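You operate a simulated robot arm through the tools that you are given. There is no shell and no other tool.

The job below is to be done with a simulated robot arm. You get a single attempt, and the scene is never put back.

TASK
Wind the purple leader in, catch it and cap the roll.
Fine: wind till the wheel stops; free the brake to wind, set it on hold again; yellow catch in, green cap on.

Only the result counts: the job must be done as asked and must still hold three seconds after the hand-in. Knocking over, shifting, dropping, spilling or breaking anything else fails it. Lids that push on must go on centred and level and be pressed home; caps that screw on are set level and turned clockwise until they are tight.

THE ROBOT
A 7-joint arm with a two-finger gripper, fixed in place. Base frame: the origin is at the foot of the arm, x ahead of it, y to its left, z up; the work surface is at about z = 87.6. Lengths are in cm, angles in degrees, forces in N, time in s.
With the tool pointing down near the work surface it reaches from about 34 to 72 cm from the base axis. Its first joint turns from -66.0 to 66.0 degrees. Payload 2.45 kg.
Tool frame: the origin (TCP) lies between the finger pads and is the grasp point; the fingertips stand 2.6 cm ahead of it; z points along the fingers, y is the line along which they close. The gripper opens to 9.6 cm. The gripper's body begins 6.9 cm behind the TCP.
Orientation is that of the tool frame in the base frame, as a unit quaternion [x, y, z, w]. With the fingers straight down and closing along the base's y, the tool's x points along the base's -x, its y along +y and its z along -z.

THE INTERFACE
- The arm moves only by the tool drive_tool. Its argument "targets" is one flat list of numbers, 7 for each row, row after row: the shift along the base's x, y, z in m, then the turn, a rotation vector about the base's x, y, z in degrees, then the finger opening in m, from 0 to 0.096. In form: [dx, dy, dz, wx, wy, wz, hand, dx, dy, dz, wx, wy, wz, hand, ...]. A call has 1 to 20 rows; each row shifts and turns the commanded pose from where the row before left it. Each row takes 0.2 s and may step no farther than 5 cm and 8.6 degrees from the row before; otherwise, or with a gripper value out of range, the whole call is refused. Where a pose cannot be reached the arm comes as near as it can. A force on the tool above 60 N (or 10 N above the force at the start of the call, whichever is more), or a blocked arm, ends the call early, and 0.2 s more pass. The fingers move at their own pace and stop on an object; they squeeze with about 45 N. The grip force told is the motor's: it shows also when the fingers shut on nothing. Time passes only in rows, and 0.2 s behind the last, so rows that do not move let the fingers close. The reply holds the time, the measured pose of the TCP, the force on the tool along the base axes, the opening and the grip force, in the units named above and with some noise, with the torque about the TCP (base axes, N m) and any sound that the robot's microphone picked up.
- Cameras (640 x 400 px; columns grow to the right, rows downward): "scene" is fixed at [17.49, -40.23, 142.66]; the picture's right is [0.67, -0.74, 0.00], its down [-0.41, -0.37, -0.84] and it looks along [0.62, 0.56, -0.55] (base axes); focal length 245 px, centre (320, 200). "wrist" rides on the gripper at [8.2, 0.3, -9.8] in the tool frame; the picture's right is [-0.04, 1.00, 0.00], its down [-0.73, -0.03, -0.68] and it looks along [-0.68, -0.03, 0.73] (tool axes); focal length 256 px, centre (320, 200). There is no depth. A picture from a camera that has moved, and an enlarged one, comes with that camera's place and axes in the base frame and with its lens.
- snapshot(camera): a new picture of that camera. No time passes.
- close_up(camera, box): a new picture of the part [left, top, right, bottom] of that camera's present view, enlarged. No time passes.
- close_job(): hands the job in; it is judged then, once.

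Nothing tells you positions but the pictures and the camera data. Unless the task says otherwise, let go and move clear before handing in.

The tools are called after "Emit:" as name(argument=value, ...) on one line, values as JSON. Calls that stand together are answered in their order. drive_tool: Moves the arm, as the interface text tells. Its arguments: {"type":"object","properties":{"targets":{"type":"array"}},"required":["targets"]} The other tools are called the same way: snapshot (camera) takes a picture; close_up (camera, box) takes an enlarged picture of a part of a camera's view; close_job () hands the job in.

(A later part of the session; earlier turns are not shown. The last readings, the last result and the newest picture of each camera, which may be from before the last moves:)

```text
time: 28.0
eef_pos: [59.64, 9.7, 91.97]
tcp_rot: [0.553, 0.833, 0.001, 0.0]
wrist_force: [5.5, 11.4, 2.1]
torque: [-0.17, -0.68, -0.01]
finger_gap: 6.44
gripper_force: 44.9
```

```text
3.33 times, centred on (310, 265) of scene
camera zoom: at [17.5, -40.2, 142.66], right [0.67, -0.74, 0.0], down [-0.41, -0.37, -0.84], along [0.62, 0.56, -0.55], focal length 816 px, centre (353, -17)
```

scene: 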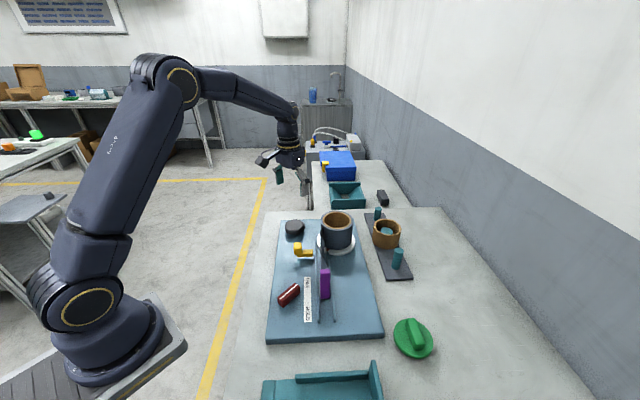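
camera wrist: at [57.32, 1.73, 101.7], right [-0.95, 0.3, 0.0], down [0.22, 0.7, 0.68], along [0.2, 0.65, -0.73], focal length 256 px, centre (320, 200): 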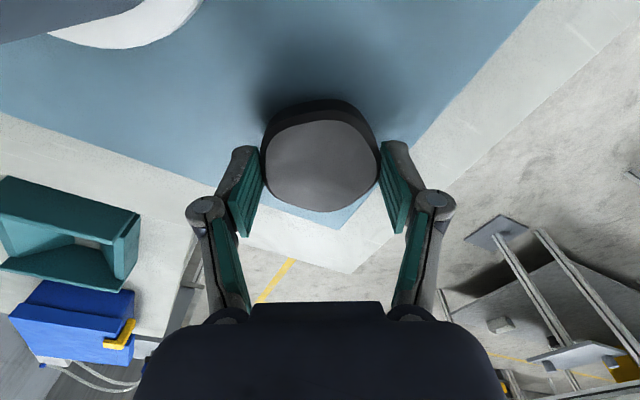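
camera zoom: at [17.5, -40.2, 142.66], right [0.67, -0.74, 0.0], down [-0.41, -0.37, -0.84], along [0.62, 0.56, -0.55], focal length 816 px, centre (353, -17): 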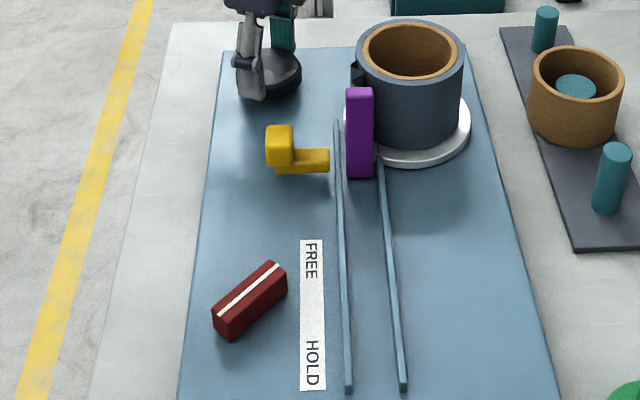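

Emit:
drive_tool(targets=[0, 0, 0, 0, 0, -6, 0.04, 0, 0, 0, 0, 0, -6, 0.04, 0, 0, 0, 0, 0, 0, 0.04])

Emit:
drive_tool(targets=[0, 0, 0, 0, 0, -6, 0.04, 0, 0, 0, 0, 0, -6, 0.04, 0, 0, 0, 0, 0, 0, 0.04])

Emit:
close_up(camera="scene", box=[250, 205, 370, 325])

```text
time: 28.8
eef_pos: [59.8, 9.5, 91.84]
tcp_rot: [0.637, 0.771, 0.0, 0.0]
wrist_force: [5.5, 13.6, 1.0]
torque: [0.03, -0.68, 0.0]
finger_gap: 6.43
gripper_force: 45.6
```

```text
time: 29.6
eef_pos: [59.74, 9.42, 91.88]
tcp_rot: [0.714, 0.7, 0.0, 0.0]
wrist_force: [10.3, 14.4, -1.0]
torque: [-0.45, 0.01, -0.01]
finger_gap: 6.41
gripper_force: 44.9
```

```text
3.33 times, centred on (310, 265) of scene
camera zoom: at [17.52, -40.19, 142.66], right [0.67, -0.74, 0.0], down [-0.41, -0.37, -0.84], along [0.62, 0.56, -0.55], focal length 816 px, centre (353, -17)
```

zoom: 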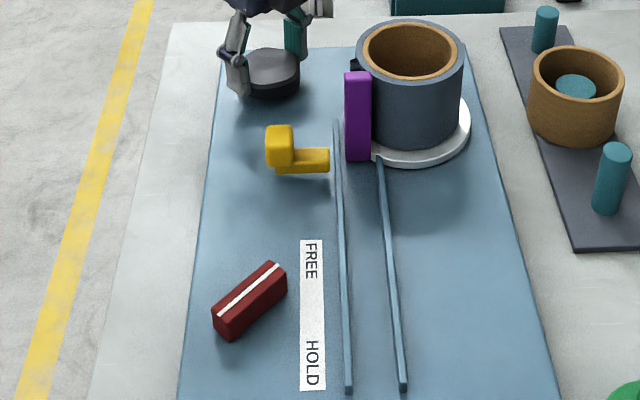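

Emit:
drive_tool(targets=[0, 0, 0, 0, 0, -6, 0.04, 0, 0, 0, 0, 0, 0, 0.04])

Emit:
drive_tool(targets=[0, 0, 0, 0, 0, -6, 0.04, 0, 0, 0, 0, 0, 0, 0.04])

Emit:
close_up(camera="scene", box=[250, 205, 370, 325])

```text
time: 30.2
eef_pos: [59.73, 9.28, 91.91]
tcp_rot: [0.749, 0.662, -0.002, 0.002]
wrist_force: [10.7, 2.1, -7.8]
torque: [-0.59, -0.38, 1.02]
finger_gap: 6.5
gripper_force: 45.5
```

```text
time: 30.8
eef_pos: [59.72, 9.35, 91.99]
tcp_rot: [0.783, 0.622, 0.0, 0.001]
wrist_force: [12.2, -0.3, -4.8]
torque: [0.03, -0.07, 0.71]
finger_gap: 6.48
gripper_force: 45.1
```

```text
3.33 times, centred on (310, 265) of scene
camera zoom: at [17.53, -40.23, 142.65], right [0.67, -0.74, 0.0], down [-0.41, -0.37, -0.84], along [0.62, 0.56, -0.55], focal length 816 px, centre (353, -17)
```

zoom: 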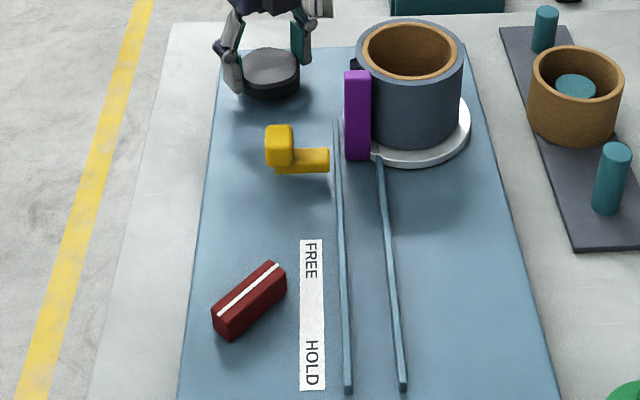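

The wheel has stopped: the torque is about 1 N m and the tab has stopped moving. I'll release and check whether it stays wound.

Emit:
drive_tool(targets=[0, 0, 0, 0, 0, 0, 0.096, 0, 0, 0, 0, 0, 0, 0.096, 0, 0, 0, 0, 0, 0, 0.096])

Emit:
close_up(camera="scene", box=[250, 205, 370, 325])

Emit:
snapshot(camera="wrist")

```text
time: 31.6
eef_pos: [59.74, 9.41, 91.88]
tcp_rot: [0.782, 0.623, 0.0, -0.001]
wrist_force: [-1.1, 0.2, 1.3]
torque: [0.01, 0.01, -0.05]
finger_gap: 9.59
gripper_force: 0.0
```

```text
3.33 times, centred on (310, 265) of scene
camera zoom: at [17.49, -40.23, 142.66], right [0.67, -0.74, 0.0], down [-0.41, -0.37, -0.84], along [0.62, 0.56, -0.55], focal length 816 px, centre (353, -17)
```

zoom: 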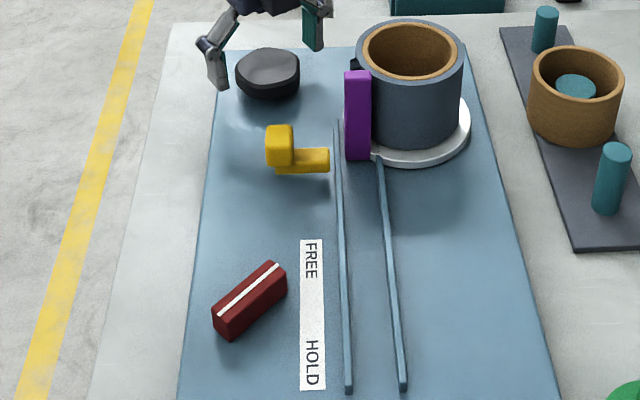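

```text
taken
camera wrist: at [61.85, 17.42, 101.76], right [0.96, -0.26, 0.0], down [-0.19, -0.71, 0.68], along [-0.18, -0.65, -0.73], focal length 256 px, centre (320, 200)
```

wrist: 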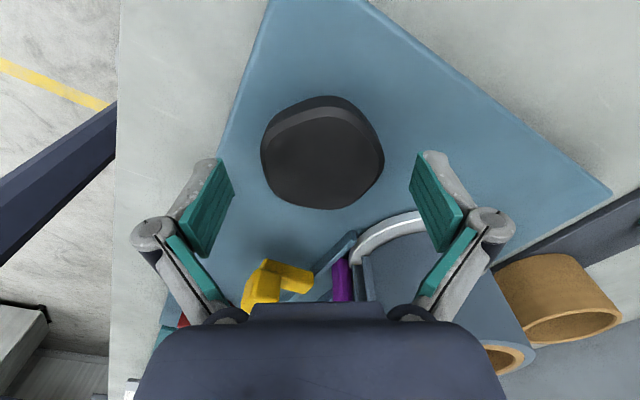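

It stays wound after release. Next I'll go back to the brake lever and turn it to HOLD.

Emit:
drive_tool(targets=[0, 0, 0.04, 0, 0, 0, 0.096, 0, 0, 0.04, 0, 0, 0, 0.096, 0, 0, 0.04, 0, 0, 0, 0.096, -0.0144, -0.0138, 0, 0, 0, 7.96, 0.08, -0.0144, -0.0138, 0, 0, 0, 7.96, 0.07, -0.0144, -0.0138, 0, 0, 0, 7.96, 0.06, -0.0144, -0.0138, 0, 0, 0, 7.96, 0.05, -0.0144, -0.0138, 0, 0, 0, 7.96, 0.05, -0.0144, -0.0138, 0, 0, 0, 7.96, 0.05, -0.0144, -0.0138, 0, 0, 0, 7.96, 0.05, -0.0144, -0.0138, 0, 0, 0, 7.96, 0.05, -0.0144, -0.0138, 0, 0, 0, 7.96, 0.05, -0.0144, -0.0138, 0, 0, 0, 7.96, 0.05, -0.0144, -0.0138, 0, 0, 0, 7.96, 0.05, -0.0144, -0.0138, 0, 0, 0, 7.96, 0.05, -0.0144, -0.0138, 0, 0, 0, 7.96, 0.05, 0, 0, 0, 0, 0, 0, 0.05])

Emit:
snapshot(camera="wrist")

Emit:
close_up(camera="scene", box=[260, 200, 380, 280])

```text
time: 35.2
eef_pos: [40.91, -8.4, 103.77]
tcp_rot: [-0.005, 1.0, 0.001, 0.0]
wrist_force: [0.0, 0.5, -0.3]
torque: [0.01, -0.03, 0.0]
finger_gap: 5.01
gripper_force: 0.1
```

```text
taken
camera wrist: at [32.78, -8.11, 113.51], right [0.03, 1.0, 0.0], down [0.73, -0.02, 0.68], along [0.68, -0.02, -0.73], focal length 256 px, centre (320, 200)
```

wrist: 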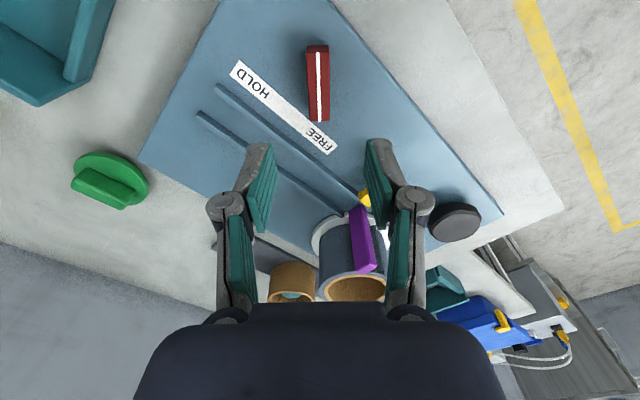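

```text
5.00 times, centred on (320, 240) of scene
camera zoom: at [17.49, -40.23, 142.66], right [0.67, -0.74, 0.0], down [-0.41, -0.37, -0.84], along [0.62, 0.56, -0.55], focal length 1223 px, centre (320, 0)
```

zoom: 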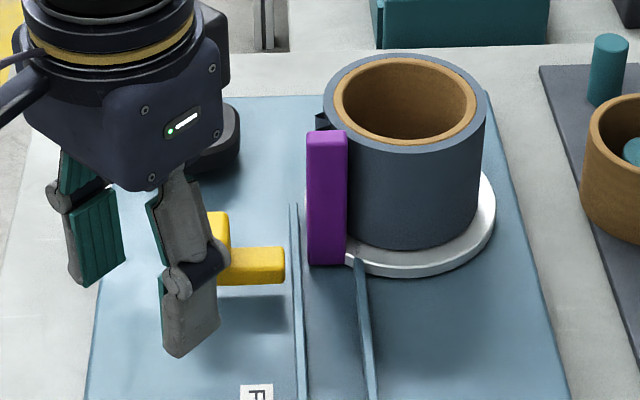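

Emit:
drive_tool(targets=[0.001, -0.001, -0.045, 0, 0, 0, 0.05, 0, 0, -0.045, 0, 0, 0, 0.05, 0, 0, -0.015, 0, 0, 0, 0.05, 0, 0, -0.013, 0, 0, 0, 0.05, 0, 0, 0, 0, 0, 0, 0.05])

Emit:
snapshot(camera="wrist")

```text
time: 36.4
eef_pos: [40.98, -8.4, 91.95]
tcp_rot: [-0.005, 1.0, 0.0, 0.0]
wrist_force: [0.1, -0.9, 0.1]
torque: [-0.02, -0.03, 0.0]
finger_gap: 4.99
gripper_force: 0.1
```

```text
taken
camera wrist: at [32.84, -8.18, 101.79], right [0.03, 1.0, 0.0], down [0.73, -0.02, 0.68], along [0.68, -0.02, -0.73], focal length 256 px, centre (320, 200)
```

wrist: 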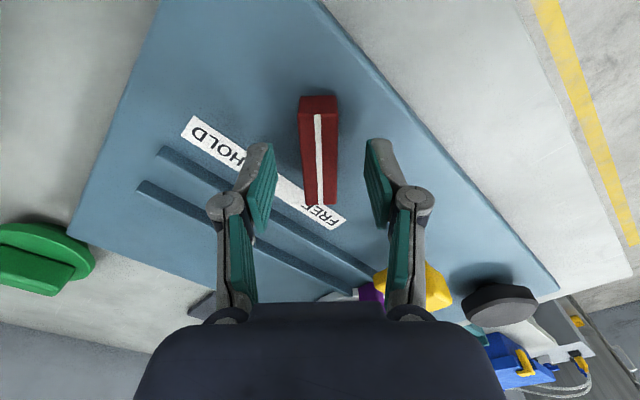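

Emit:
drive_tool(targets=[0, 0, 0, 0, 0, 0, 0.01, 0, 0, 0, 0, 0, 0, 0.01, 0, 0, 0, 0, 0, 0, 0.01, 0, 0, 0, 0, 0, 0, 0.01, 0, 0, 0, 0, 0, -4, 0.01, 0, 0, 0, 0, 0, -6, 0.01, 0, 0, 0, 0, 0, 0, 0.01])

Emit:
close_up(camera="wrist", box=[230, 70, 430, 230])

```text
time: 38.0
eef_pos: [40.88, -8.42, 91.91]
tcp_rot: [0.082, 0.997, 0.0, 0.0]
wrist_force: [-2.6, 5.2, -13.2]
torque: [-0.06, -0.98, 0.02]
finger_gap: 1.57
gripper_force: 42.2
```

```text
2.50 times, centred on (330, 150) of wrist
camera zoom: at [33.04, -6.8, 101.83], right [0.2, 0.98, 0.0], down [0.72, -0.15, 0.68], along [0.66, -0.14, -0.74], focal length 640 px, centre (295, 325)
```

zoom: 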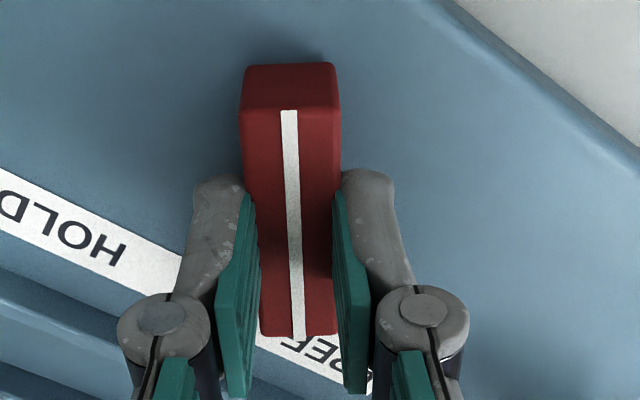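

Low forces. I'll turn clockwise all the way towards HOLD, then feel for the stop.

Emit:
drive_tool(targets=[0, 0, 0, 0, 0, -8, 0.01, 0, 0, 0, 0, 0, -8, 0.01, 0, 0, 0, 0, 0, -8, 0.01, 0, 0, 0, 0, 0, -8, 0.01, 0, 0, 0, 0, 0, -8, 0.01, 0, 0, 0, 0, 0, -8, 0.01, 0, 0, 0, 0, 0, -8, 0.01, 0, 0, 0, 0, 0, -8, 0.01, 0, 0, 0, 0, 0, -8, 0.01, 0, 0, 0, 0, 0, -6, 0.01, 0, 0, 0, 0, 0, 0, 0.01])

Emit:
drive_tool(targets=[0, 0, 0, 0, 0, -2, 0.01, 0, 0, 0, 0, 0, 0, 0.01])

Emit:
drive_tool(targets=[0, 0, 0, 0, 0, -2, 0.01, 0, 0, 0, 0, 0, 0, 0.01])

Emit:
snapshot(camera="wrist")

```text
time: 40.4
eef_pos: [40.94, -8.47, 92.19]
tcp_rot: [0.692, 0.722, 0.001, 0.0]
wrist_force: [-8.0, 17.8, -21.3]
torque: [0.12, 0.22, -0.03]
finger_gap: 1.55
gripper_force: 41.6
```

```text
time: 41.0
eef_pos: [41.01, -8.5, 92.13]
tcp_rot: [0.704, 0.71, 0.001, -0.001]
wrist_force: [-6.0, 16.5, -23.8]
torque: [0.55, 0.14, -0.02]
finger_gap: 1.6
gripper_force: 42.0
```

```text
time: 41.6
eef_pos: [41.06, -8.56, 92.05]
tcp_rot: [0.716, 0.698, -0.001, -0.001]
wrist_force: [-9.0, 14.8, -16.2]
torque: [-0.09, 0.16, 1.06]
finger_gap: 1.6
gripper_force: 42.0
```

```text
taken
camera wrist: at [41.59, -0.35, 101.91], right [1.0, -0.06, 0.0], down [-0.05, -0.73, 0.68], along [-0.05, -0.68, -0.73], focal length 256 px, centre (320, 200)
```

wrist: 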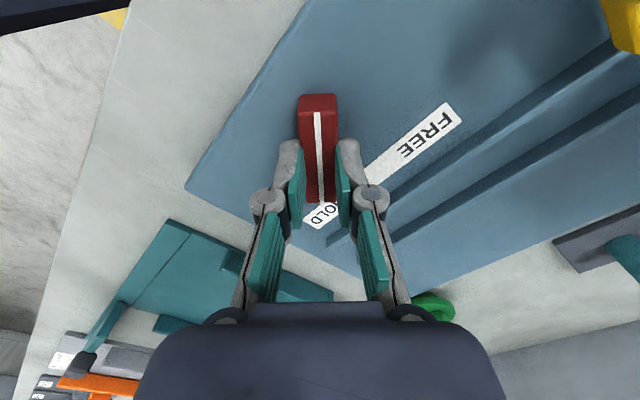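

HOLD is at its stop, with torque +1.06 N m. I'll release, rise and go over the yellow catch with the hand yawed to -45°, looking along its push direction.

Emit:
drive_tool(targets=[0, 0, 0, 0, 0, 0, 0.04, 0, 0, 0, 0, 0, 0, 0.05, 0, 0, 0, 0, 0, 0, 0.05, 0, 0, 0.03, 0, 0, 0, 0.05, 0, 0, 0.04, 0, 0, 0, 0.05, 0, 0, 0.04, 0, 0, 0, 0.05, 0.018, 0.014, 0, 0, 0, 7.7, 0.05, 0.018, 0.014, 0, 0, 0, 7.7, 0.05, 0.018, 0.014, 0, 0, 0, 7.7, 0.05, 0.018, 0.014, 0, 0, 0, 7.7, 0.05, 0.018, 0.014, 0, 0, 0, 7.7, 0.05, 0.018, 0.014, 0, 0, 0, 7.7, 0.05, 0, 0, 0, 0, 0, 0, 0.05])

Emit:
snapshot(camera="wrist")

Emit:
snapshot(camera="scene")

```text
time: 44.4
eef_pos: [51.87, -0.12, 102.98]
tcp_rot: [0.384, 0.923, 0.0, -0.001]
wrist_force: [-0.2, 0.6, -0.5]
torque: [0.01, -0.01, -0.01]
finger_gap: 4.98
gripper_force: 0.0
```

```text
taken
camera wrist: at [46.3, 5.86, 112.76], right [0.74, 0.68, 0.0], down [0.5, -0.54, 0.68], along [0.46, -0.5, -0.73], focal length 256 px, centre (320, 200)
```

wrist: 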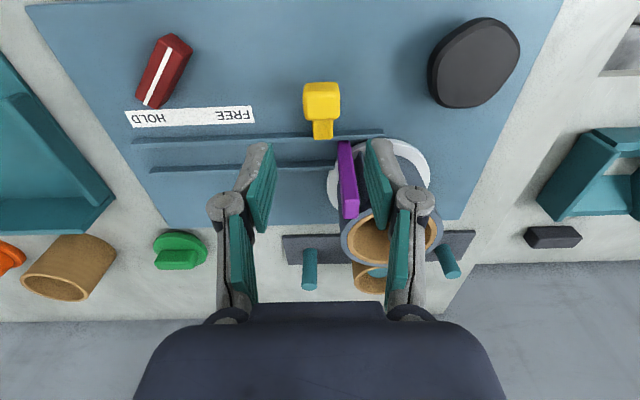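

```text
taken
```

scene: 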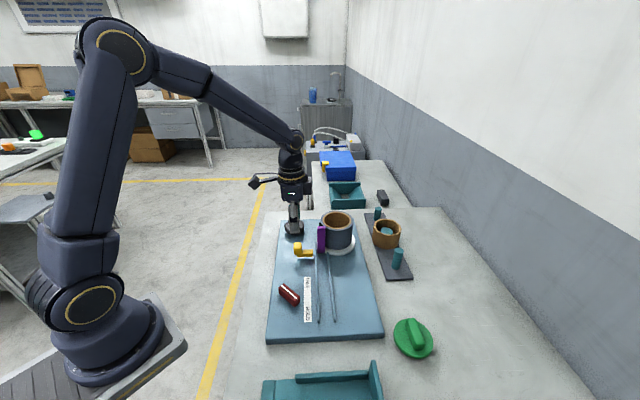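

Emit:
close_up(camera="wrist", box=[270, 60, 430, 220])

Emit:
close_up(camera="scene", box=[270, 205, 360, 265])

Emit:
close_up(camera="scene", box=[264, 264, 344, 344])

```text
2.50 times, centred on (350, 140) of wrist
camera zoom: at [46.3, 5.86, 112.76], right [0.74, 0.68, 0.0], down [0.5, -0.54, 0.68], along [0.46, -0.5, -0.73], focal length 640 px, centre (245, 350)
```

zoom: 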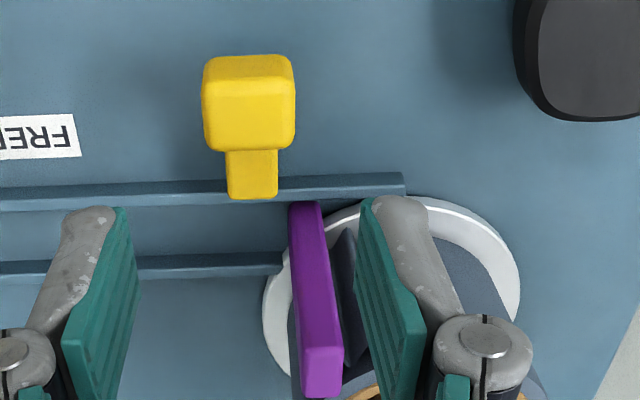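

```text
6.67 times, centred on (315, 235) of scene
camera zoom: at [17.49, -40.23, 142.66], right [0.67, -0.74, 0.0], down [-0.41, -0.37, -0.84], along [0.62, 0.56, -0.55], focal length 1631 px, centre (353, -33)
```

zoom: 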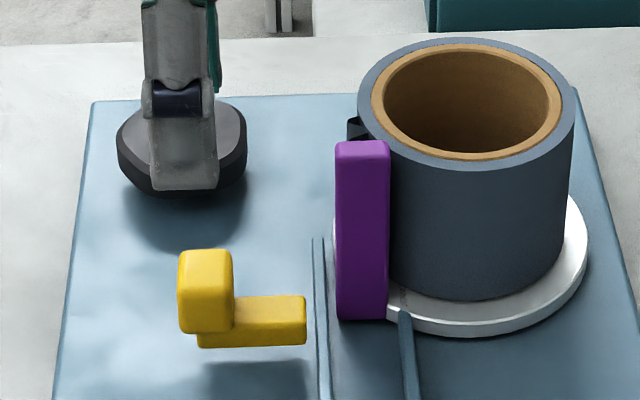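

```text
5.00 times, centred on (304, 304) of scene
camera zoom: at [17.49, -40.23, 142.66], right [0.67, -0.74, 0.0], down [-0.41, -0.37, -0.84], along [0.62, 0.56, -0.55], focal length 1223 px, centre (400, -320)
```

zoom: 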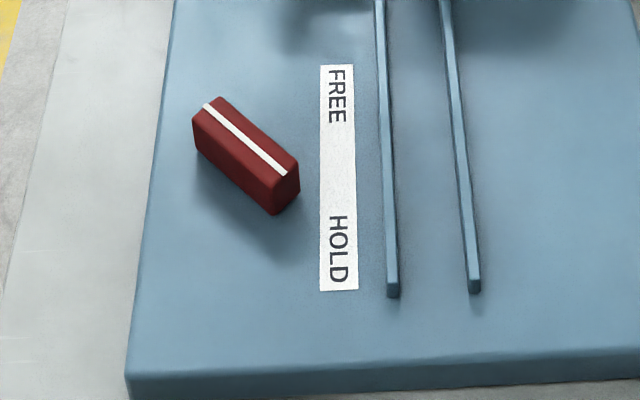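

The brake is on HOLD. The catch handle is near (52.1, -0.3) with its top at about z = 92.8, and its bar is aligned just behind the tab. I'll close the fingers, drop in behind the handle and push it along (+x, -y).

Emit:
drive_tool(targets=[-0.0115, 0.0115, 0, 0, 0, 0, 0, -0.0115, 0.0115, 0, 0, 0, 0, 0, 0, 0, 0, 0, 0, 0, 0, 0, 0, -0.04, 0, 0, 0, 0, 0, 0, -0.04, 0, 0, 0, 0, 0, 0, -0.022, 0, 0, 0, 0, 0, 0, 0, 0, 0, 0, 0])

Emit:
snapshot(camera="wrist")

Emit:
close_up(camera="scene", box=[260, 200, 365, 270])

```text
time: 46.0
eef_pos: [49.51, 2.35, 92.88]
tcp_rot: [0.385, 0.923, 0.0, 0.001]
wrist_force: [-0.5, 0.1, 0.2]
torque: [-0.01, -0.04, 0.0]
finger_gap: 0.0
gripper_force: 28.8
```

```text
taken
camera wrist: at [44.02, 8.32, 102.66], right [0.74, 0.67, 0.0], down [0.5, -0.54, 0.68], along [0.46, -0.5, -0.73], focal length 256 px, centre (320, 200)
```

wrist: 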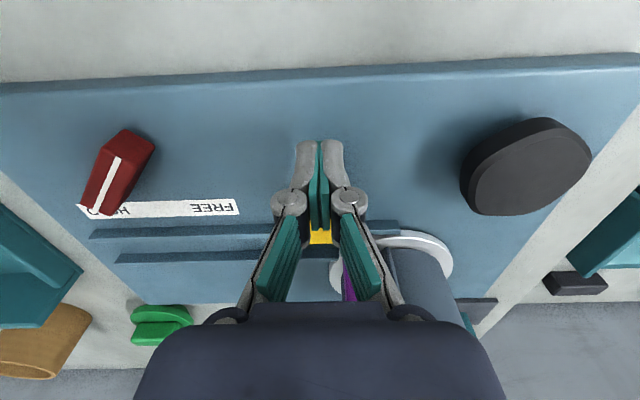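

```text
5.71 times, centred on (312, 235) of scene
camera zoom: at [17.49, -40.23, 142.66], right [0.67, -0.74, 0.0], down [-0.41, -0.37, -0.84], along [0.62, 0.56, -0.55], focal length 1398 px, centre (363, 0)
```

zoom: 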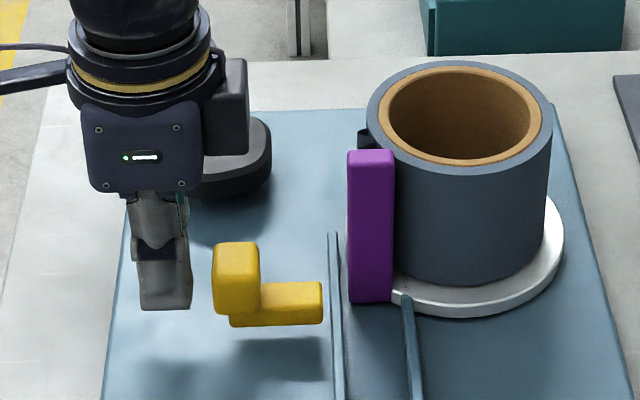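

Emit:
drive_tool(targets=[0.0035, -0.0035, 0, 0, 0, 0, 0, 0.0035, -0.0035, 0, 0, 0, 0, 0, 0.0035, -0.0035, 0, 0, 0, 0, 0, 0, 0, 0, 0, 0, 0, 0])

Emit:
close_up(camera="scene", box=[260, 200, 365, 270])

```text
time: 47.0
eef_pos: [50.53, 1.09, 92.95]
tcp_rot: [0.385, 0.923, 0.0, 0.0]
wrist_force: [0.2, -0.1, -0.1]
torque: [-0.04, 0.04, -0.01]
finger_gap: 0.0
gripper_force: 28.5
```

```text
5.71 times, centred on (312, 235) of scene
camera zoom: at [17.49, -40.23, 142.66], right [0.67, -0.74, 0.0], down [-0.41, -0.37, -0.84], along [0.62, 0.56, -0.55], focal length 1398 px, centre (363, 0)
```

zoom: 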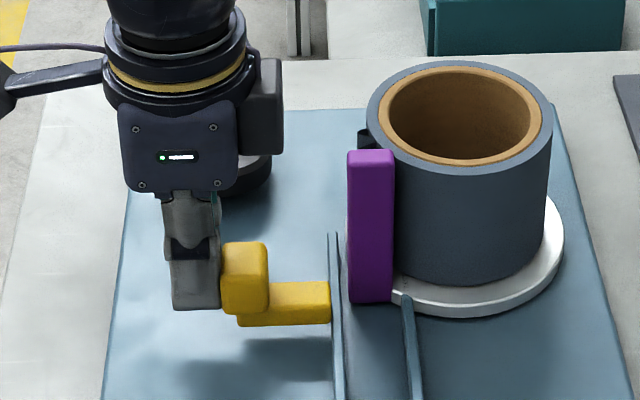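

The handle slides easily. I'll keep pushing.

Emit:
drive_tool(targets=[0.0035, -0.0035, 0, 0, 0, 0, 0, 0.0035, -0.0035, 0, 0, 0, 0, 0, 0, 0, 0, 0, 0, 0, 0])

Emit:
drive_tool(targets=[0.0035, -0.0035, 0, 0, 0, 0, 0, 0.0035, -0.0035, 0, 0, 0, 0, 0, 0, 0, 0, 0, 0, 0, 0])

Emit:
close_up(camera="scene", box=[260, 200, 365, 270])

```text
time: 47.8
eef_pos: [51.19, 0.48, 92.83]
tcp_rot: [0.384, 0.923, 0.0, 0.0]
wrist_force: [-0.4, 0.3, 0.7]
torque: [0.02, -0.01, -0.02]
finger_gap: 0.0
gripper_force: 28.3
```

```text
time: 48.6
eef_pos: [51.95, -0.4, 92.81]
tcp_rot: [0.385, 0.923, 0.0, 0.0]
wrist_force: [0.7, 0.7, -0.2]
torque: [-0.01, -0.01, -0.01]
finger_gap: 0.0
gripper_force: 28.5
```

```text
5.71 times, centred on (312, 235) of scene
camera zoom: at [17.49, -40.23, 142.66], right [0.67, -0.74, 0.0], down [-0.41, -0.37, -0.84], along [0.62, 0.56, -0.55], focal length 1398 px, centre (363, 0)
```

zoom: 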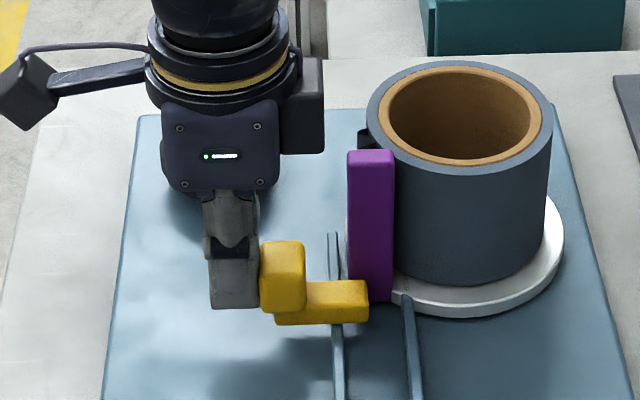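

Emit:
drive_tool(targets=[0.0035, -0.0035, 0, 0, 0, 0, 0, 0.0035, -0.0035, 0, 0, 0, 0, 0, 0, 0, 0, 0, 0, 0, 0])

Emit:
drive_tool(targets=[0.0035, -0.0035, 0, 0, 0, 0, 0, 0, 0, 0, 0, 0, 0, 0])

Emit:
close_up(camera="scene", box=[260, 200, 365, 270])

```text
time: 49.4
eef_pos: [52.77, -0.96, 92.94]
tcp_rot: [0.385, 0.923, 0.0, 0.0]
wrist_force: [-0.3, -0.4, 0.0]
torque: [0.02, 0.03, 0.0]
finger_gap: 0.0
gripper_force: 28.6
```

```text
time: 50.0
eef_pos: [53.11, -1.24, 92.97]
tcp_rot: [0.385, 0.923, -0.001, 0.0]
wrist_force: [0.3, 0.4, -0.1]
torque: [0.01, 0.0, -0.01]
finger_gap: 0.02
gripper_force: 27.8
```

```text
5.71 times, centred on (312, 235) of scene
camera zoom: at [17.49, -40.23, 142.66], right [0.67, -0.74, 0.0], down [-0.41, -0.37, -0.84], along [0.62, 0.56, -0.55], focal length 1398 px, centre (363, 0)
```

zoom: 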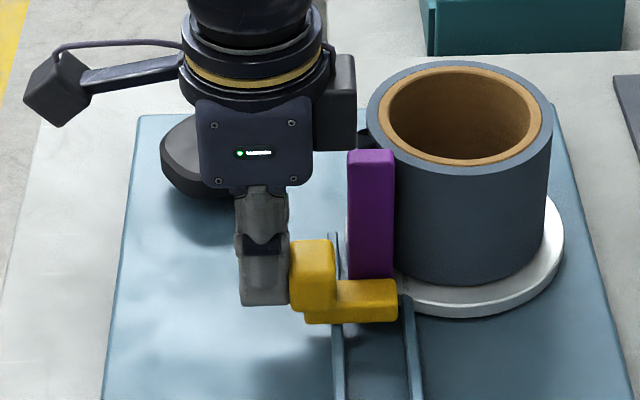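

Emit:
drive_tool(targets=[0.0035, -0.0035, 0, 0, 0, 0, 0, 0, 0, 0, 0, 0, 0, 0])

Emit:
drive_tool(targets=[0.002, -0.002, 0, 0, 0, 0, 0, 0, 0, 0, 0, 0, 0, 0])

Emit:
close_up(camera="scene", box=[260, 200, 365, 270])

```text
time: 50.6
eef_pos: [53.17, -1.52, 92.93]
tcp_rot: [0.384, 0.923, 0.0, -0.003]
wrist_force: [-13.8, 14.0, 6.8]
torque: [0.08, 0.2, 0.04]
finger_gap: 0.61
gripper_force: 28.3
```

```text
time: 51.2
eef_pos: [53.27, -1.52, 92.86]
tcp_rot: [0.384, 0.923, 0.001, -0.006]
wrist_force: [-25.8, 26.4, 11.6]
torque: [0.35, 0.01, 0.05]
finger_gap: 0.62
gripper_force: 28.8
```

```text
5.71 times, centred on (312, 235) of scene
camera zoom: at [17.41, -40.16, 142.69], right [0.67, -0.74, 0.0], down [-0.41, -0.37, -0.84], along [0.62, 0.56, -0.55], focal length 1398 px, centre (363, 0)
```

zoom: 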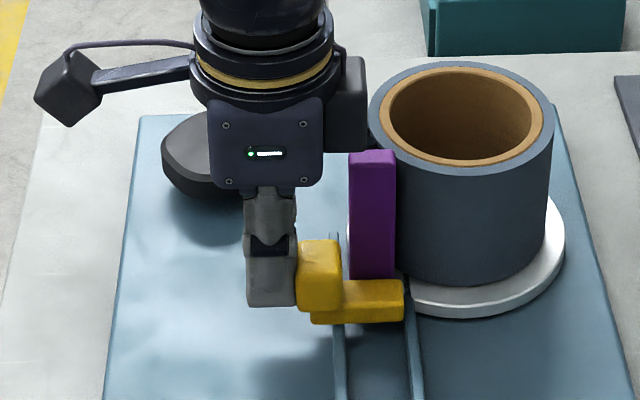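

The catch is at its stop, with about 37 N along the push, and it sits behind the tab. I'll back off, rise and go towards the green cap at about (51, -37).

Emit:
drive_tool(targets=[-0.007, 0.007, 0, 0, 0, 0, 0, -0.01, 0.01, 0, 0, 0, 0, 0, 0, 0, 0.04, 0, 0, 0, 0, 0, 0, 0.045, 0, 0, 0, 0, 0, 0, 0.045, 0, 0, 0, 0, 0, 0, 0.03, 0, 0, 0, 0.02, 0, 0, 0, 0, 0, 0, 0.05])

Emit:
close_up(camera="scene", box=[260, 200, 380, 280])

Emit:
close_up(camera="wrist", box=[220, 0, 500, 220])

Emit:
close_up(camera="scene", box=[370, 290, 460, 380])

```text
time: 52.8
eef_pos: [51.89, -0.07, 108.95]
tcp_rot: [0.385, 0.923, 0.0, 0.001]
wrist_force: [1.0, -0.2, -0.2]
torque: [0.03, -0.05, -0.02]
finger_gap: 4.91
gripper_force: 0.0
```

```text
5.00 times, centred on (320, 240) of scene
camera zoom: at [17.49, -40.23, 142.66], right [0.67, -0.74, 0.0], down [-0.41, -0.37, -0.84], along [0.62, 0.56, -0.55], focal length 1223 px, centre (320, 0)
```

zoom: 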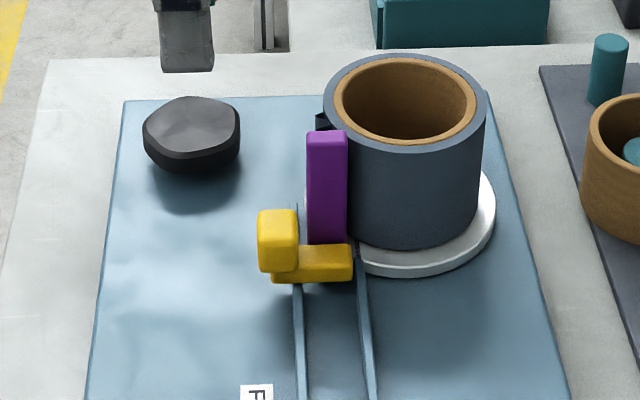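

```text
1.82 times, centred on (360, 110) of wrist
camera zoom: at [46.42, 5.97, 118.72], right [0.74, 0.67, 0.0], down [0.49, -0.54, 0.68], along [0.46, -0.5, -0.73], focal length 465 px, centre (247, 364)
```

zoom: 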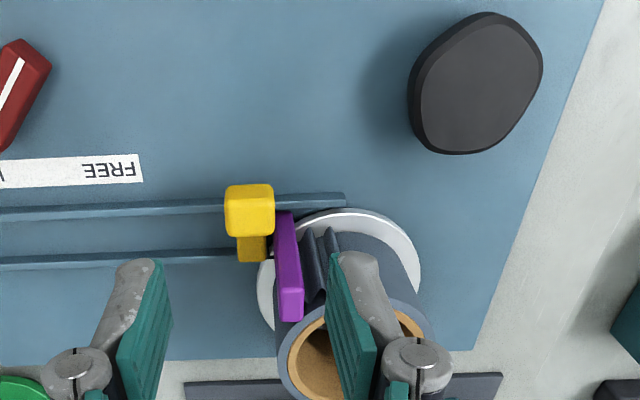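

```text
4.44 times, centred on (415, 335) of scene
camera zoom: at [17.49, -40.23, 142.66], right [0.67, -0.74, 0.0], down [-0.41, -0.37, -0.84], along [0.62, 0.56, -0.55], focal length 1087 px, centre (-102, -400)
```

zoom: 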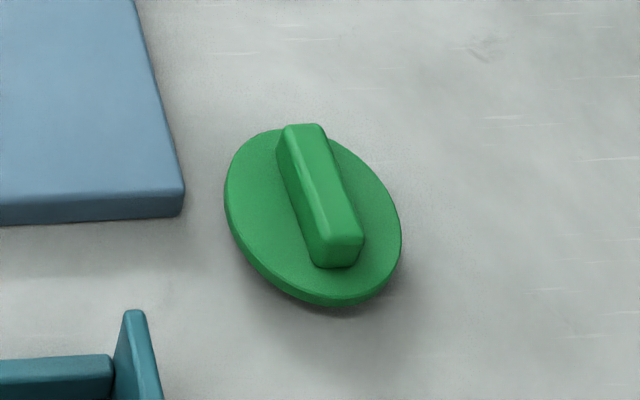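

The catch is in and the tab is held. Now to the green cap, whose handle bar runs along 45°: I'll yaw the hand to +45° and hover over (51.8, -36.5).

Emit:
drive_tool(targets=[0, -0.0331, 0, 0, 0, 8.2, 0.05, 0, -0.0331, 0, 0, 0, 8.2, 0.05, 0, -0.0331, 0, 0, 0, 8.2, 0.05, 0, -0.0331, 0, 0, 0, 8.2, 0.05, 0, -0.0331, 0, 0, 0, 8.2, 0.05, 0, -0.0331, 0, 0, 0, 8.2, 0.05, 0, -0.0331, 0, 0, 0, 8.2, 0.05, 0, -0.0331, 0, 0, 0, 8.2, 0.05, 0, -0.0331, -0.01, 0, 0, 8.2, 0.05, 0, -0.0331, -0.01, 0, 0, 8.2, 0.05, 0, -0.0331, -0.02, 0, 0, 8.2, 0.05, 0, 0, 0, 0, 0, 0, 0.05])

Emit:
snapshot(camera="wrist")

Emit:
snapshot(camera="scene")

```text
time: 55.4
eef_pos: [52.07, -36.56, 104.86]
tcp_rot: [-0.382, 0.924, -0.001, 0.0]
wrist_force: [-0.1, -0.3, 0.5]
torque: [-0.04, -0.01, -0.02]
finger_gap: 5.0
gripper_force: 0.0
```

```text
taken
camera wrist: at [46.03, -42.03, 114.66], right [-0.68, 0.74, 0.0], down [0.54, 0.5, 0.68], along [0.5, 0.46, -0.73], focal length 256 px, centre (320, 200)
```

wrist: 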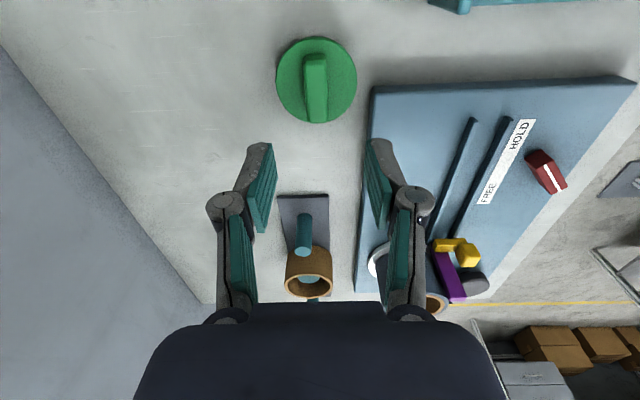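

```text
taken
```

scene: 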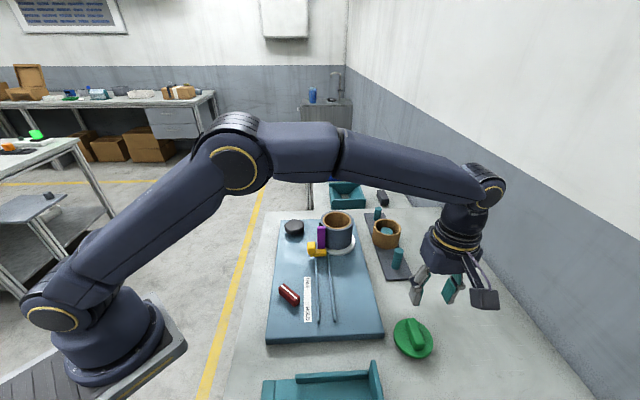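

Emit:
close_up(camera="wrist", box=[256, 20, 376, 140])

Emit:
close_up(camera="scene", box=[310, 200, 370, 260])

```text
3.33 times, centred on (316, 80) of wrist
camera zoom: at [46.03, -42.03, 114.66], right [-0.68, 0.74, 0.0], down [0.54, 0.5, 0.68], along [0.5, 0.46, -0.73], focal length 853 px, centre (333, 600)
```

zoom: 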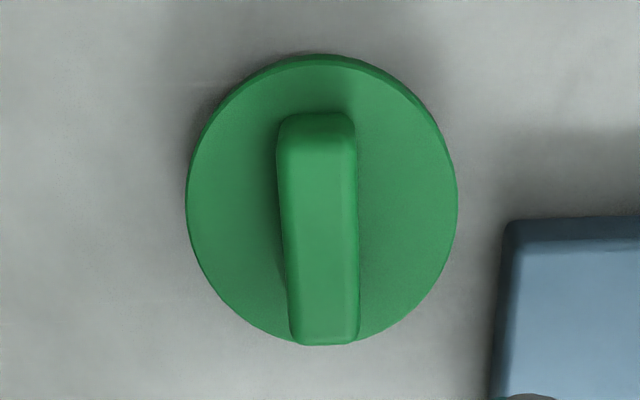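

```text
6.67 times, centred on (340, 230) of scene
camera zoom: at [17.49, -40.23, 142.66], right [0.67, -0.74, 0.0], down [-0.41, -0.37, -0.84], along [0.62, 0.56, -0.55], focal length 1631 px, centre (187, 0)
```

zoom: 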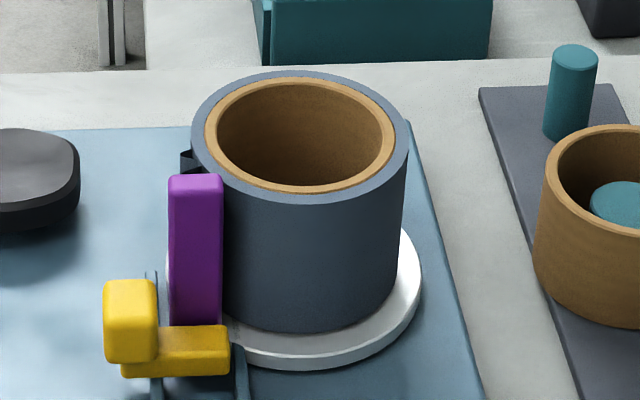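

Emit:
drive_tool(targets=[0.002, -0.0022, -0.04, 0, 0, 0, 0.05, 0, 0, -0.038, 0, 0, 0, 0.05, 0, 0, 0, 0, 0, 0, 0.05])

Emit:
snapshot(camera="wrist")

Emit:
close_up(camera="scene", box=[370, 270, 460, 360])

```text
time: 56.2
eef_pos: [52.1, -36.78, 96.95]
tcp_rot: [-0.382, 0.924, 0.001, 0.001]
wrist_force: [0.7, 0.2, 0.1]
torque: [0.02, 0.0, 0.01]
finger_gap: 4.98
gripper_force: 0.0
```

```text
taken
camera wrist: at [46.14, -42.33, 106.8], right [-0.68, 0.74, 0.0], down [0.54, 0.5, 0.68], along [0.5, 0.46, -0.73], focal length 256 px, centre (320, 200)
```

wrist: 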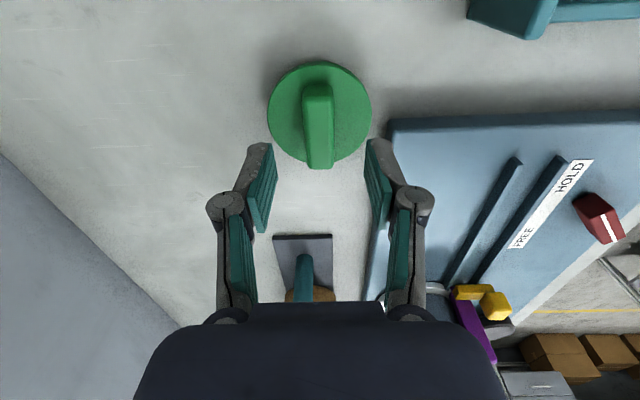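

```text
4.44 times, centred on (415, 315) of scene
camera zoom: at [17.49, -40.23, 142.66], right [0.67, -0.74, 0.0], down [-0.41, -0.37, -0.84], along [0.62, 0.56, -0.55], focal length 1087 px, centre (-102, -311)
```

zoom: 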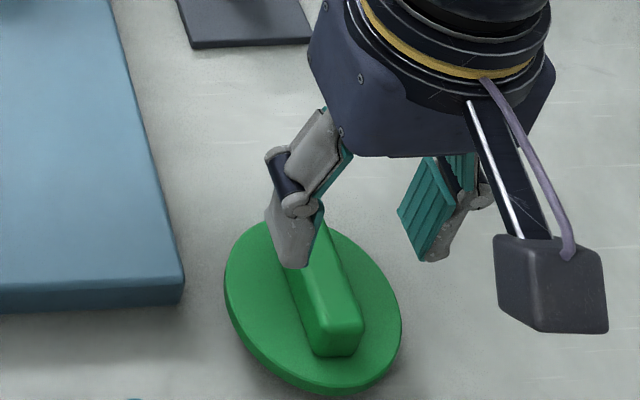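

Emit:
drive_tool(targets=[0.001, 0, -0.03, 0, 0, 0, 0.05, 0, 0, -0.012, 0, 0, 0, 0.05, 0, 0, 0, 0, 0, 0, 0.05])

Emit:
snapshot(camera="wrist")

Emit:
close_up(camera="scene", box=[370, 290, 460, 380])

```text
time: 57.0
eef_pos: [52.2, -37.01, 92.81]
tcp_rot: [-0.382, 0.924, 0.001, -0.001]
wrist_force: [-0.4, 0.5, 0.2]
torque: [-0.01, -0.02, 0.04]
finger_gap: 5.01
gripper_force: 0.0
```

```text
taken
camera wrist: at [46.25, -42.42, 102.6], right [-0.68, 0.74, 0.0], down [0.54, 0.5, 0.68], along [0.5, 0.46, -0.73], focal length 256 px, centre (320, 200)
```

wrist: 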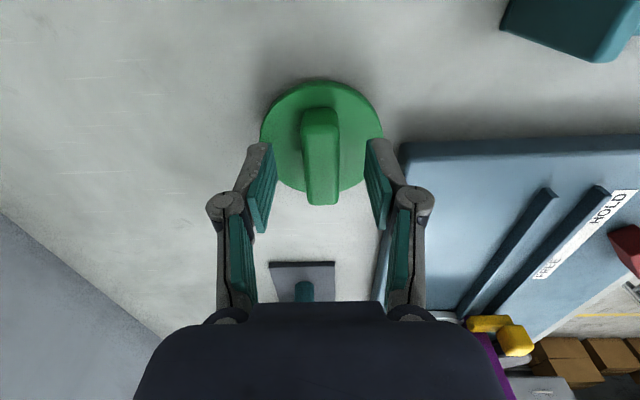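

```text
4.44 times, centred on (415, 335) of scene
camera zoom: at [17.49, -40.23, 142.66], right [0.67, -0.74, 0.0], down [-0.41, -0.37, -0.84], along [0.62, 0.56, -0.55], focal length 1087 px, centre (-102, -400)
```

zoom: 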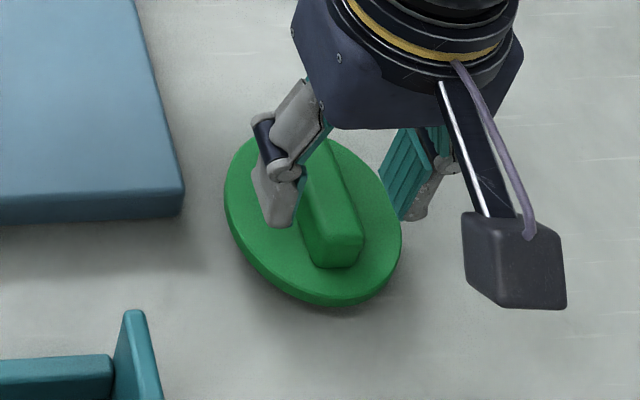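

Emit:
drive_tool(targets=[-0.001, 0.001, -0.005, 0, 0, 0, 0.05, 0, 0, -0.004, 0, 0, 0, 0.05, 0, 0, 0, 0, 0, 0, 0.05])

Emit:
close_up(camera="scene", box=[380, 300, 440, 360])

```text
time: 57.8
eef_pos: [52.19, -36.84, 92.05]
tcp_rot: [-0.382, 0.924, 0.0, 0.001]
wrist_force: [1.1, -0.4, 0.2]
torque: [0.0, -0.02, 0.01]
finger_gap: 5.01
gripper_force: 0.1
```

```text
6.67 times, centred on (410, 330) of scene
camera zoom: at [17.49, -40.23, 142.66], right [0.67, -0.74, 0.0], down [-0.41, -0.37, -0.84], along [0.62, 0.56, -0.55], focal length 1631 px, centre (-280, -667)
```

zoom: 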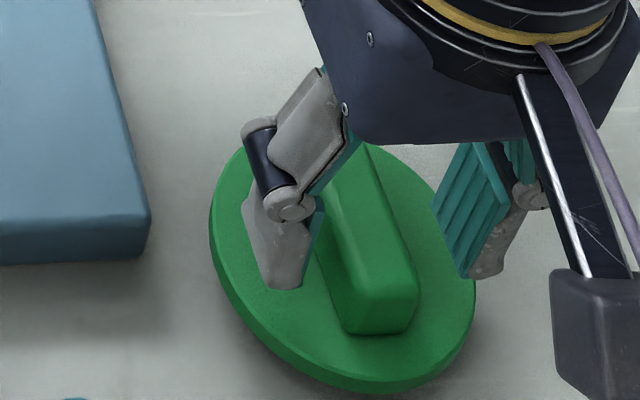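

The fingertips are just above the disc, either side of the bar. I'll close on it and lift slightly.

Emit:
drive_tool(targets=[0, 0, 0, 0, 0, 0, 0.01, 0, 0, 0, 0, 0, 0, 0.01, 0, 0, 0, 0, 0, 0, 0.01, 0, 0, 0, 0, 0, 0, 0.01])

Emit:
drive_tool(targets=[0, 0, 0.01, 0, 0, 0, 0.01, 0, 0, 0.03, 0, 0, 0, 0.01, 0, 0, 0.04, 0, 0, 0, 0.01, 0, 0, 0.04, 0, 0, 0, 0.01, 0, 0, 0, 0, 0, 0, 0.01])

Emit:
snapshot(camera="wrist")

Emit:
snapshot(camera="scene")

```text
time: 58.8
eef_pos: [52.09, -36.8, 92.06]
tcp_rot: [-0.382, 0.924, -0.001, 0.0]
wrist_force: [0.3, -0.3, -0.3]
torque: [0.02, -0.01, -0.03]
finger_gap: 2.11
gripper_force: 45.1
```

```text
time: 60.0
eef_pos: [52.05, -36.85, 104.09]
tcp_rot: [-0.382, 0.924, 0.0, 0.0]
wrist_force: [0.0, 0.7, -0.2]
torque: [0.0, -0.02, 0.02]
finger_gap: 0.99
gripper_force: 0.0
```

```text
taken
camera wrist: at [46.12, -42.4, 113.89], right [-0.68, 0.74, 0.0], down [0.54, 0.5, 0.68], along [0.5, 0.46, -0.73], focal length 256 px, centre (320, 200)
```

wrist: 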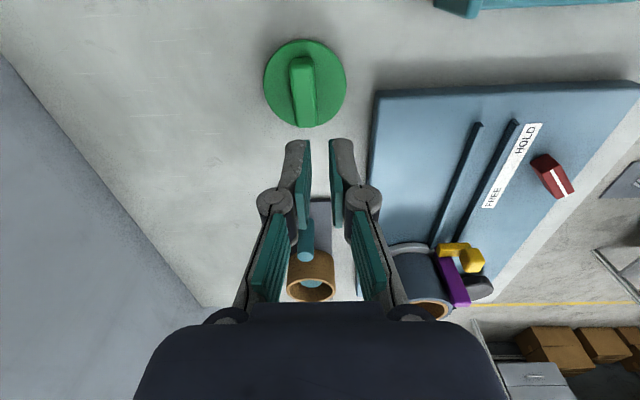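

```text
taken
```

scene: 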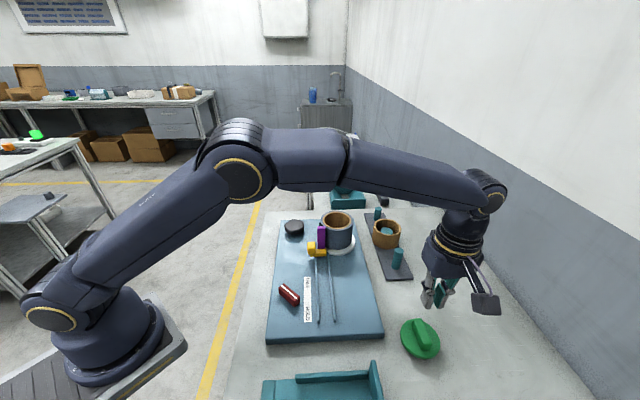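

The grip was too shallow and the cap slipped out. It's still upright on the table, shifted by a centimetre or so. I'll locate it again and grip deeper.

Emit:
close_up(camera="wrist", box=[245, 20, 365, 140])

Emit:
close_up(camera="scene", box=[370, 290, 460, 380])

```text
3.33 times, centred on (305, 80) of wrist
camera zoom: at [46.12, -42.4, 113.89], right [-0.68, 0.74, 0.0], down [0.54, 0.5, 0.68], along [0.5, 0.46, -0.73], focal length 853 px, centre (370, 600)
```

zoom: 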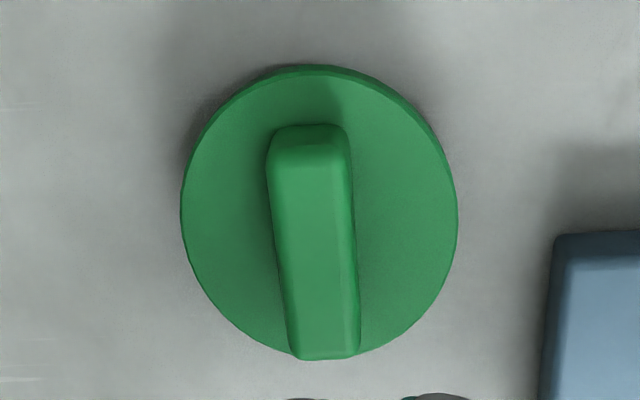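

```text
4.44 times, centred on (415, 335) of scene
camera zoom: at [17.49, -40.23, 142.66], right [0.67, -0.74, 0.0], down [-0.41, -0.37, -0.84], along [0.62, 0.56, -0.55], focal length 1087 px, centre (-102, -400)
```

zoom: 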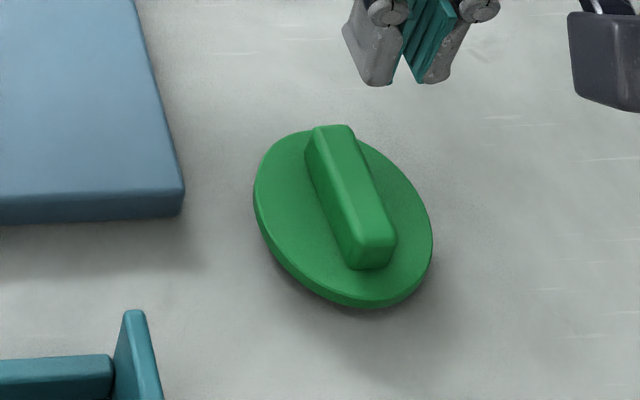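

Emit:
drive_tool(targets=[0.016, -0.0065, 0, 0, 0, 0, 0.05, 0, 0, -0.045, 0, 0, 0, 0.05, 0, 0, -0.04, 0, 0, 0, 0.05, 0, 0, -0.025, 0, 0, 0, 0.05, 0, 0, 0, 0, 0, 0, 0.05])

Emit:
snapshot(camera="wrist")

Emit:
close_up(camera="scene", box=[390, 300, 450, 360])

```text
time: 61.2
eef_pos: [53.91, -37.5, 92.9]
tcp_rot: [-0.382, 0.924, 0.0, 0.0]
wrist_force: [-0.2, -0.8, -0.6]
torque: [-0.01, -0.01, 0.01]
finger_gap: 5.0
gripper_force: 0.1
```

```text
taken
camera wrist: at [47.93, -42.97, 102.77], right [-0.68, 0.74, 0.0], down [0.54, 0.5, 0.68], along [0.5, 0.46, -0.73], focal length 256 px, centre (320, 200)
```

wrist: 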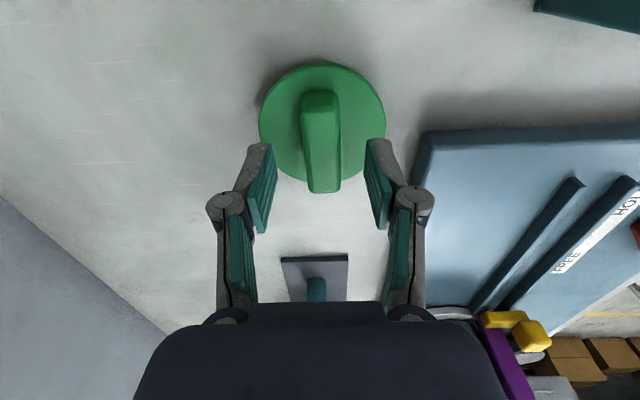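

```text
6.67 times, centred on (420, 330) of scene
camera zoom: at [17.49, -40.23, 142.66], right [0.67, -0.74, 0.0], down [-0.41, -0.37, -0.84], along [0.62, 0.56, -0.55], focal length 1631 px, centre (-347, -667)
```

zoom: 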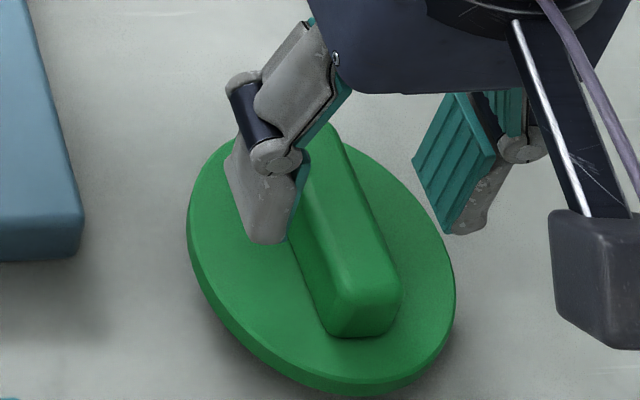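

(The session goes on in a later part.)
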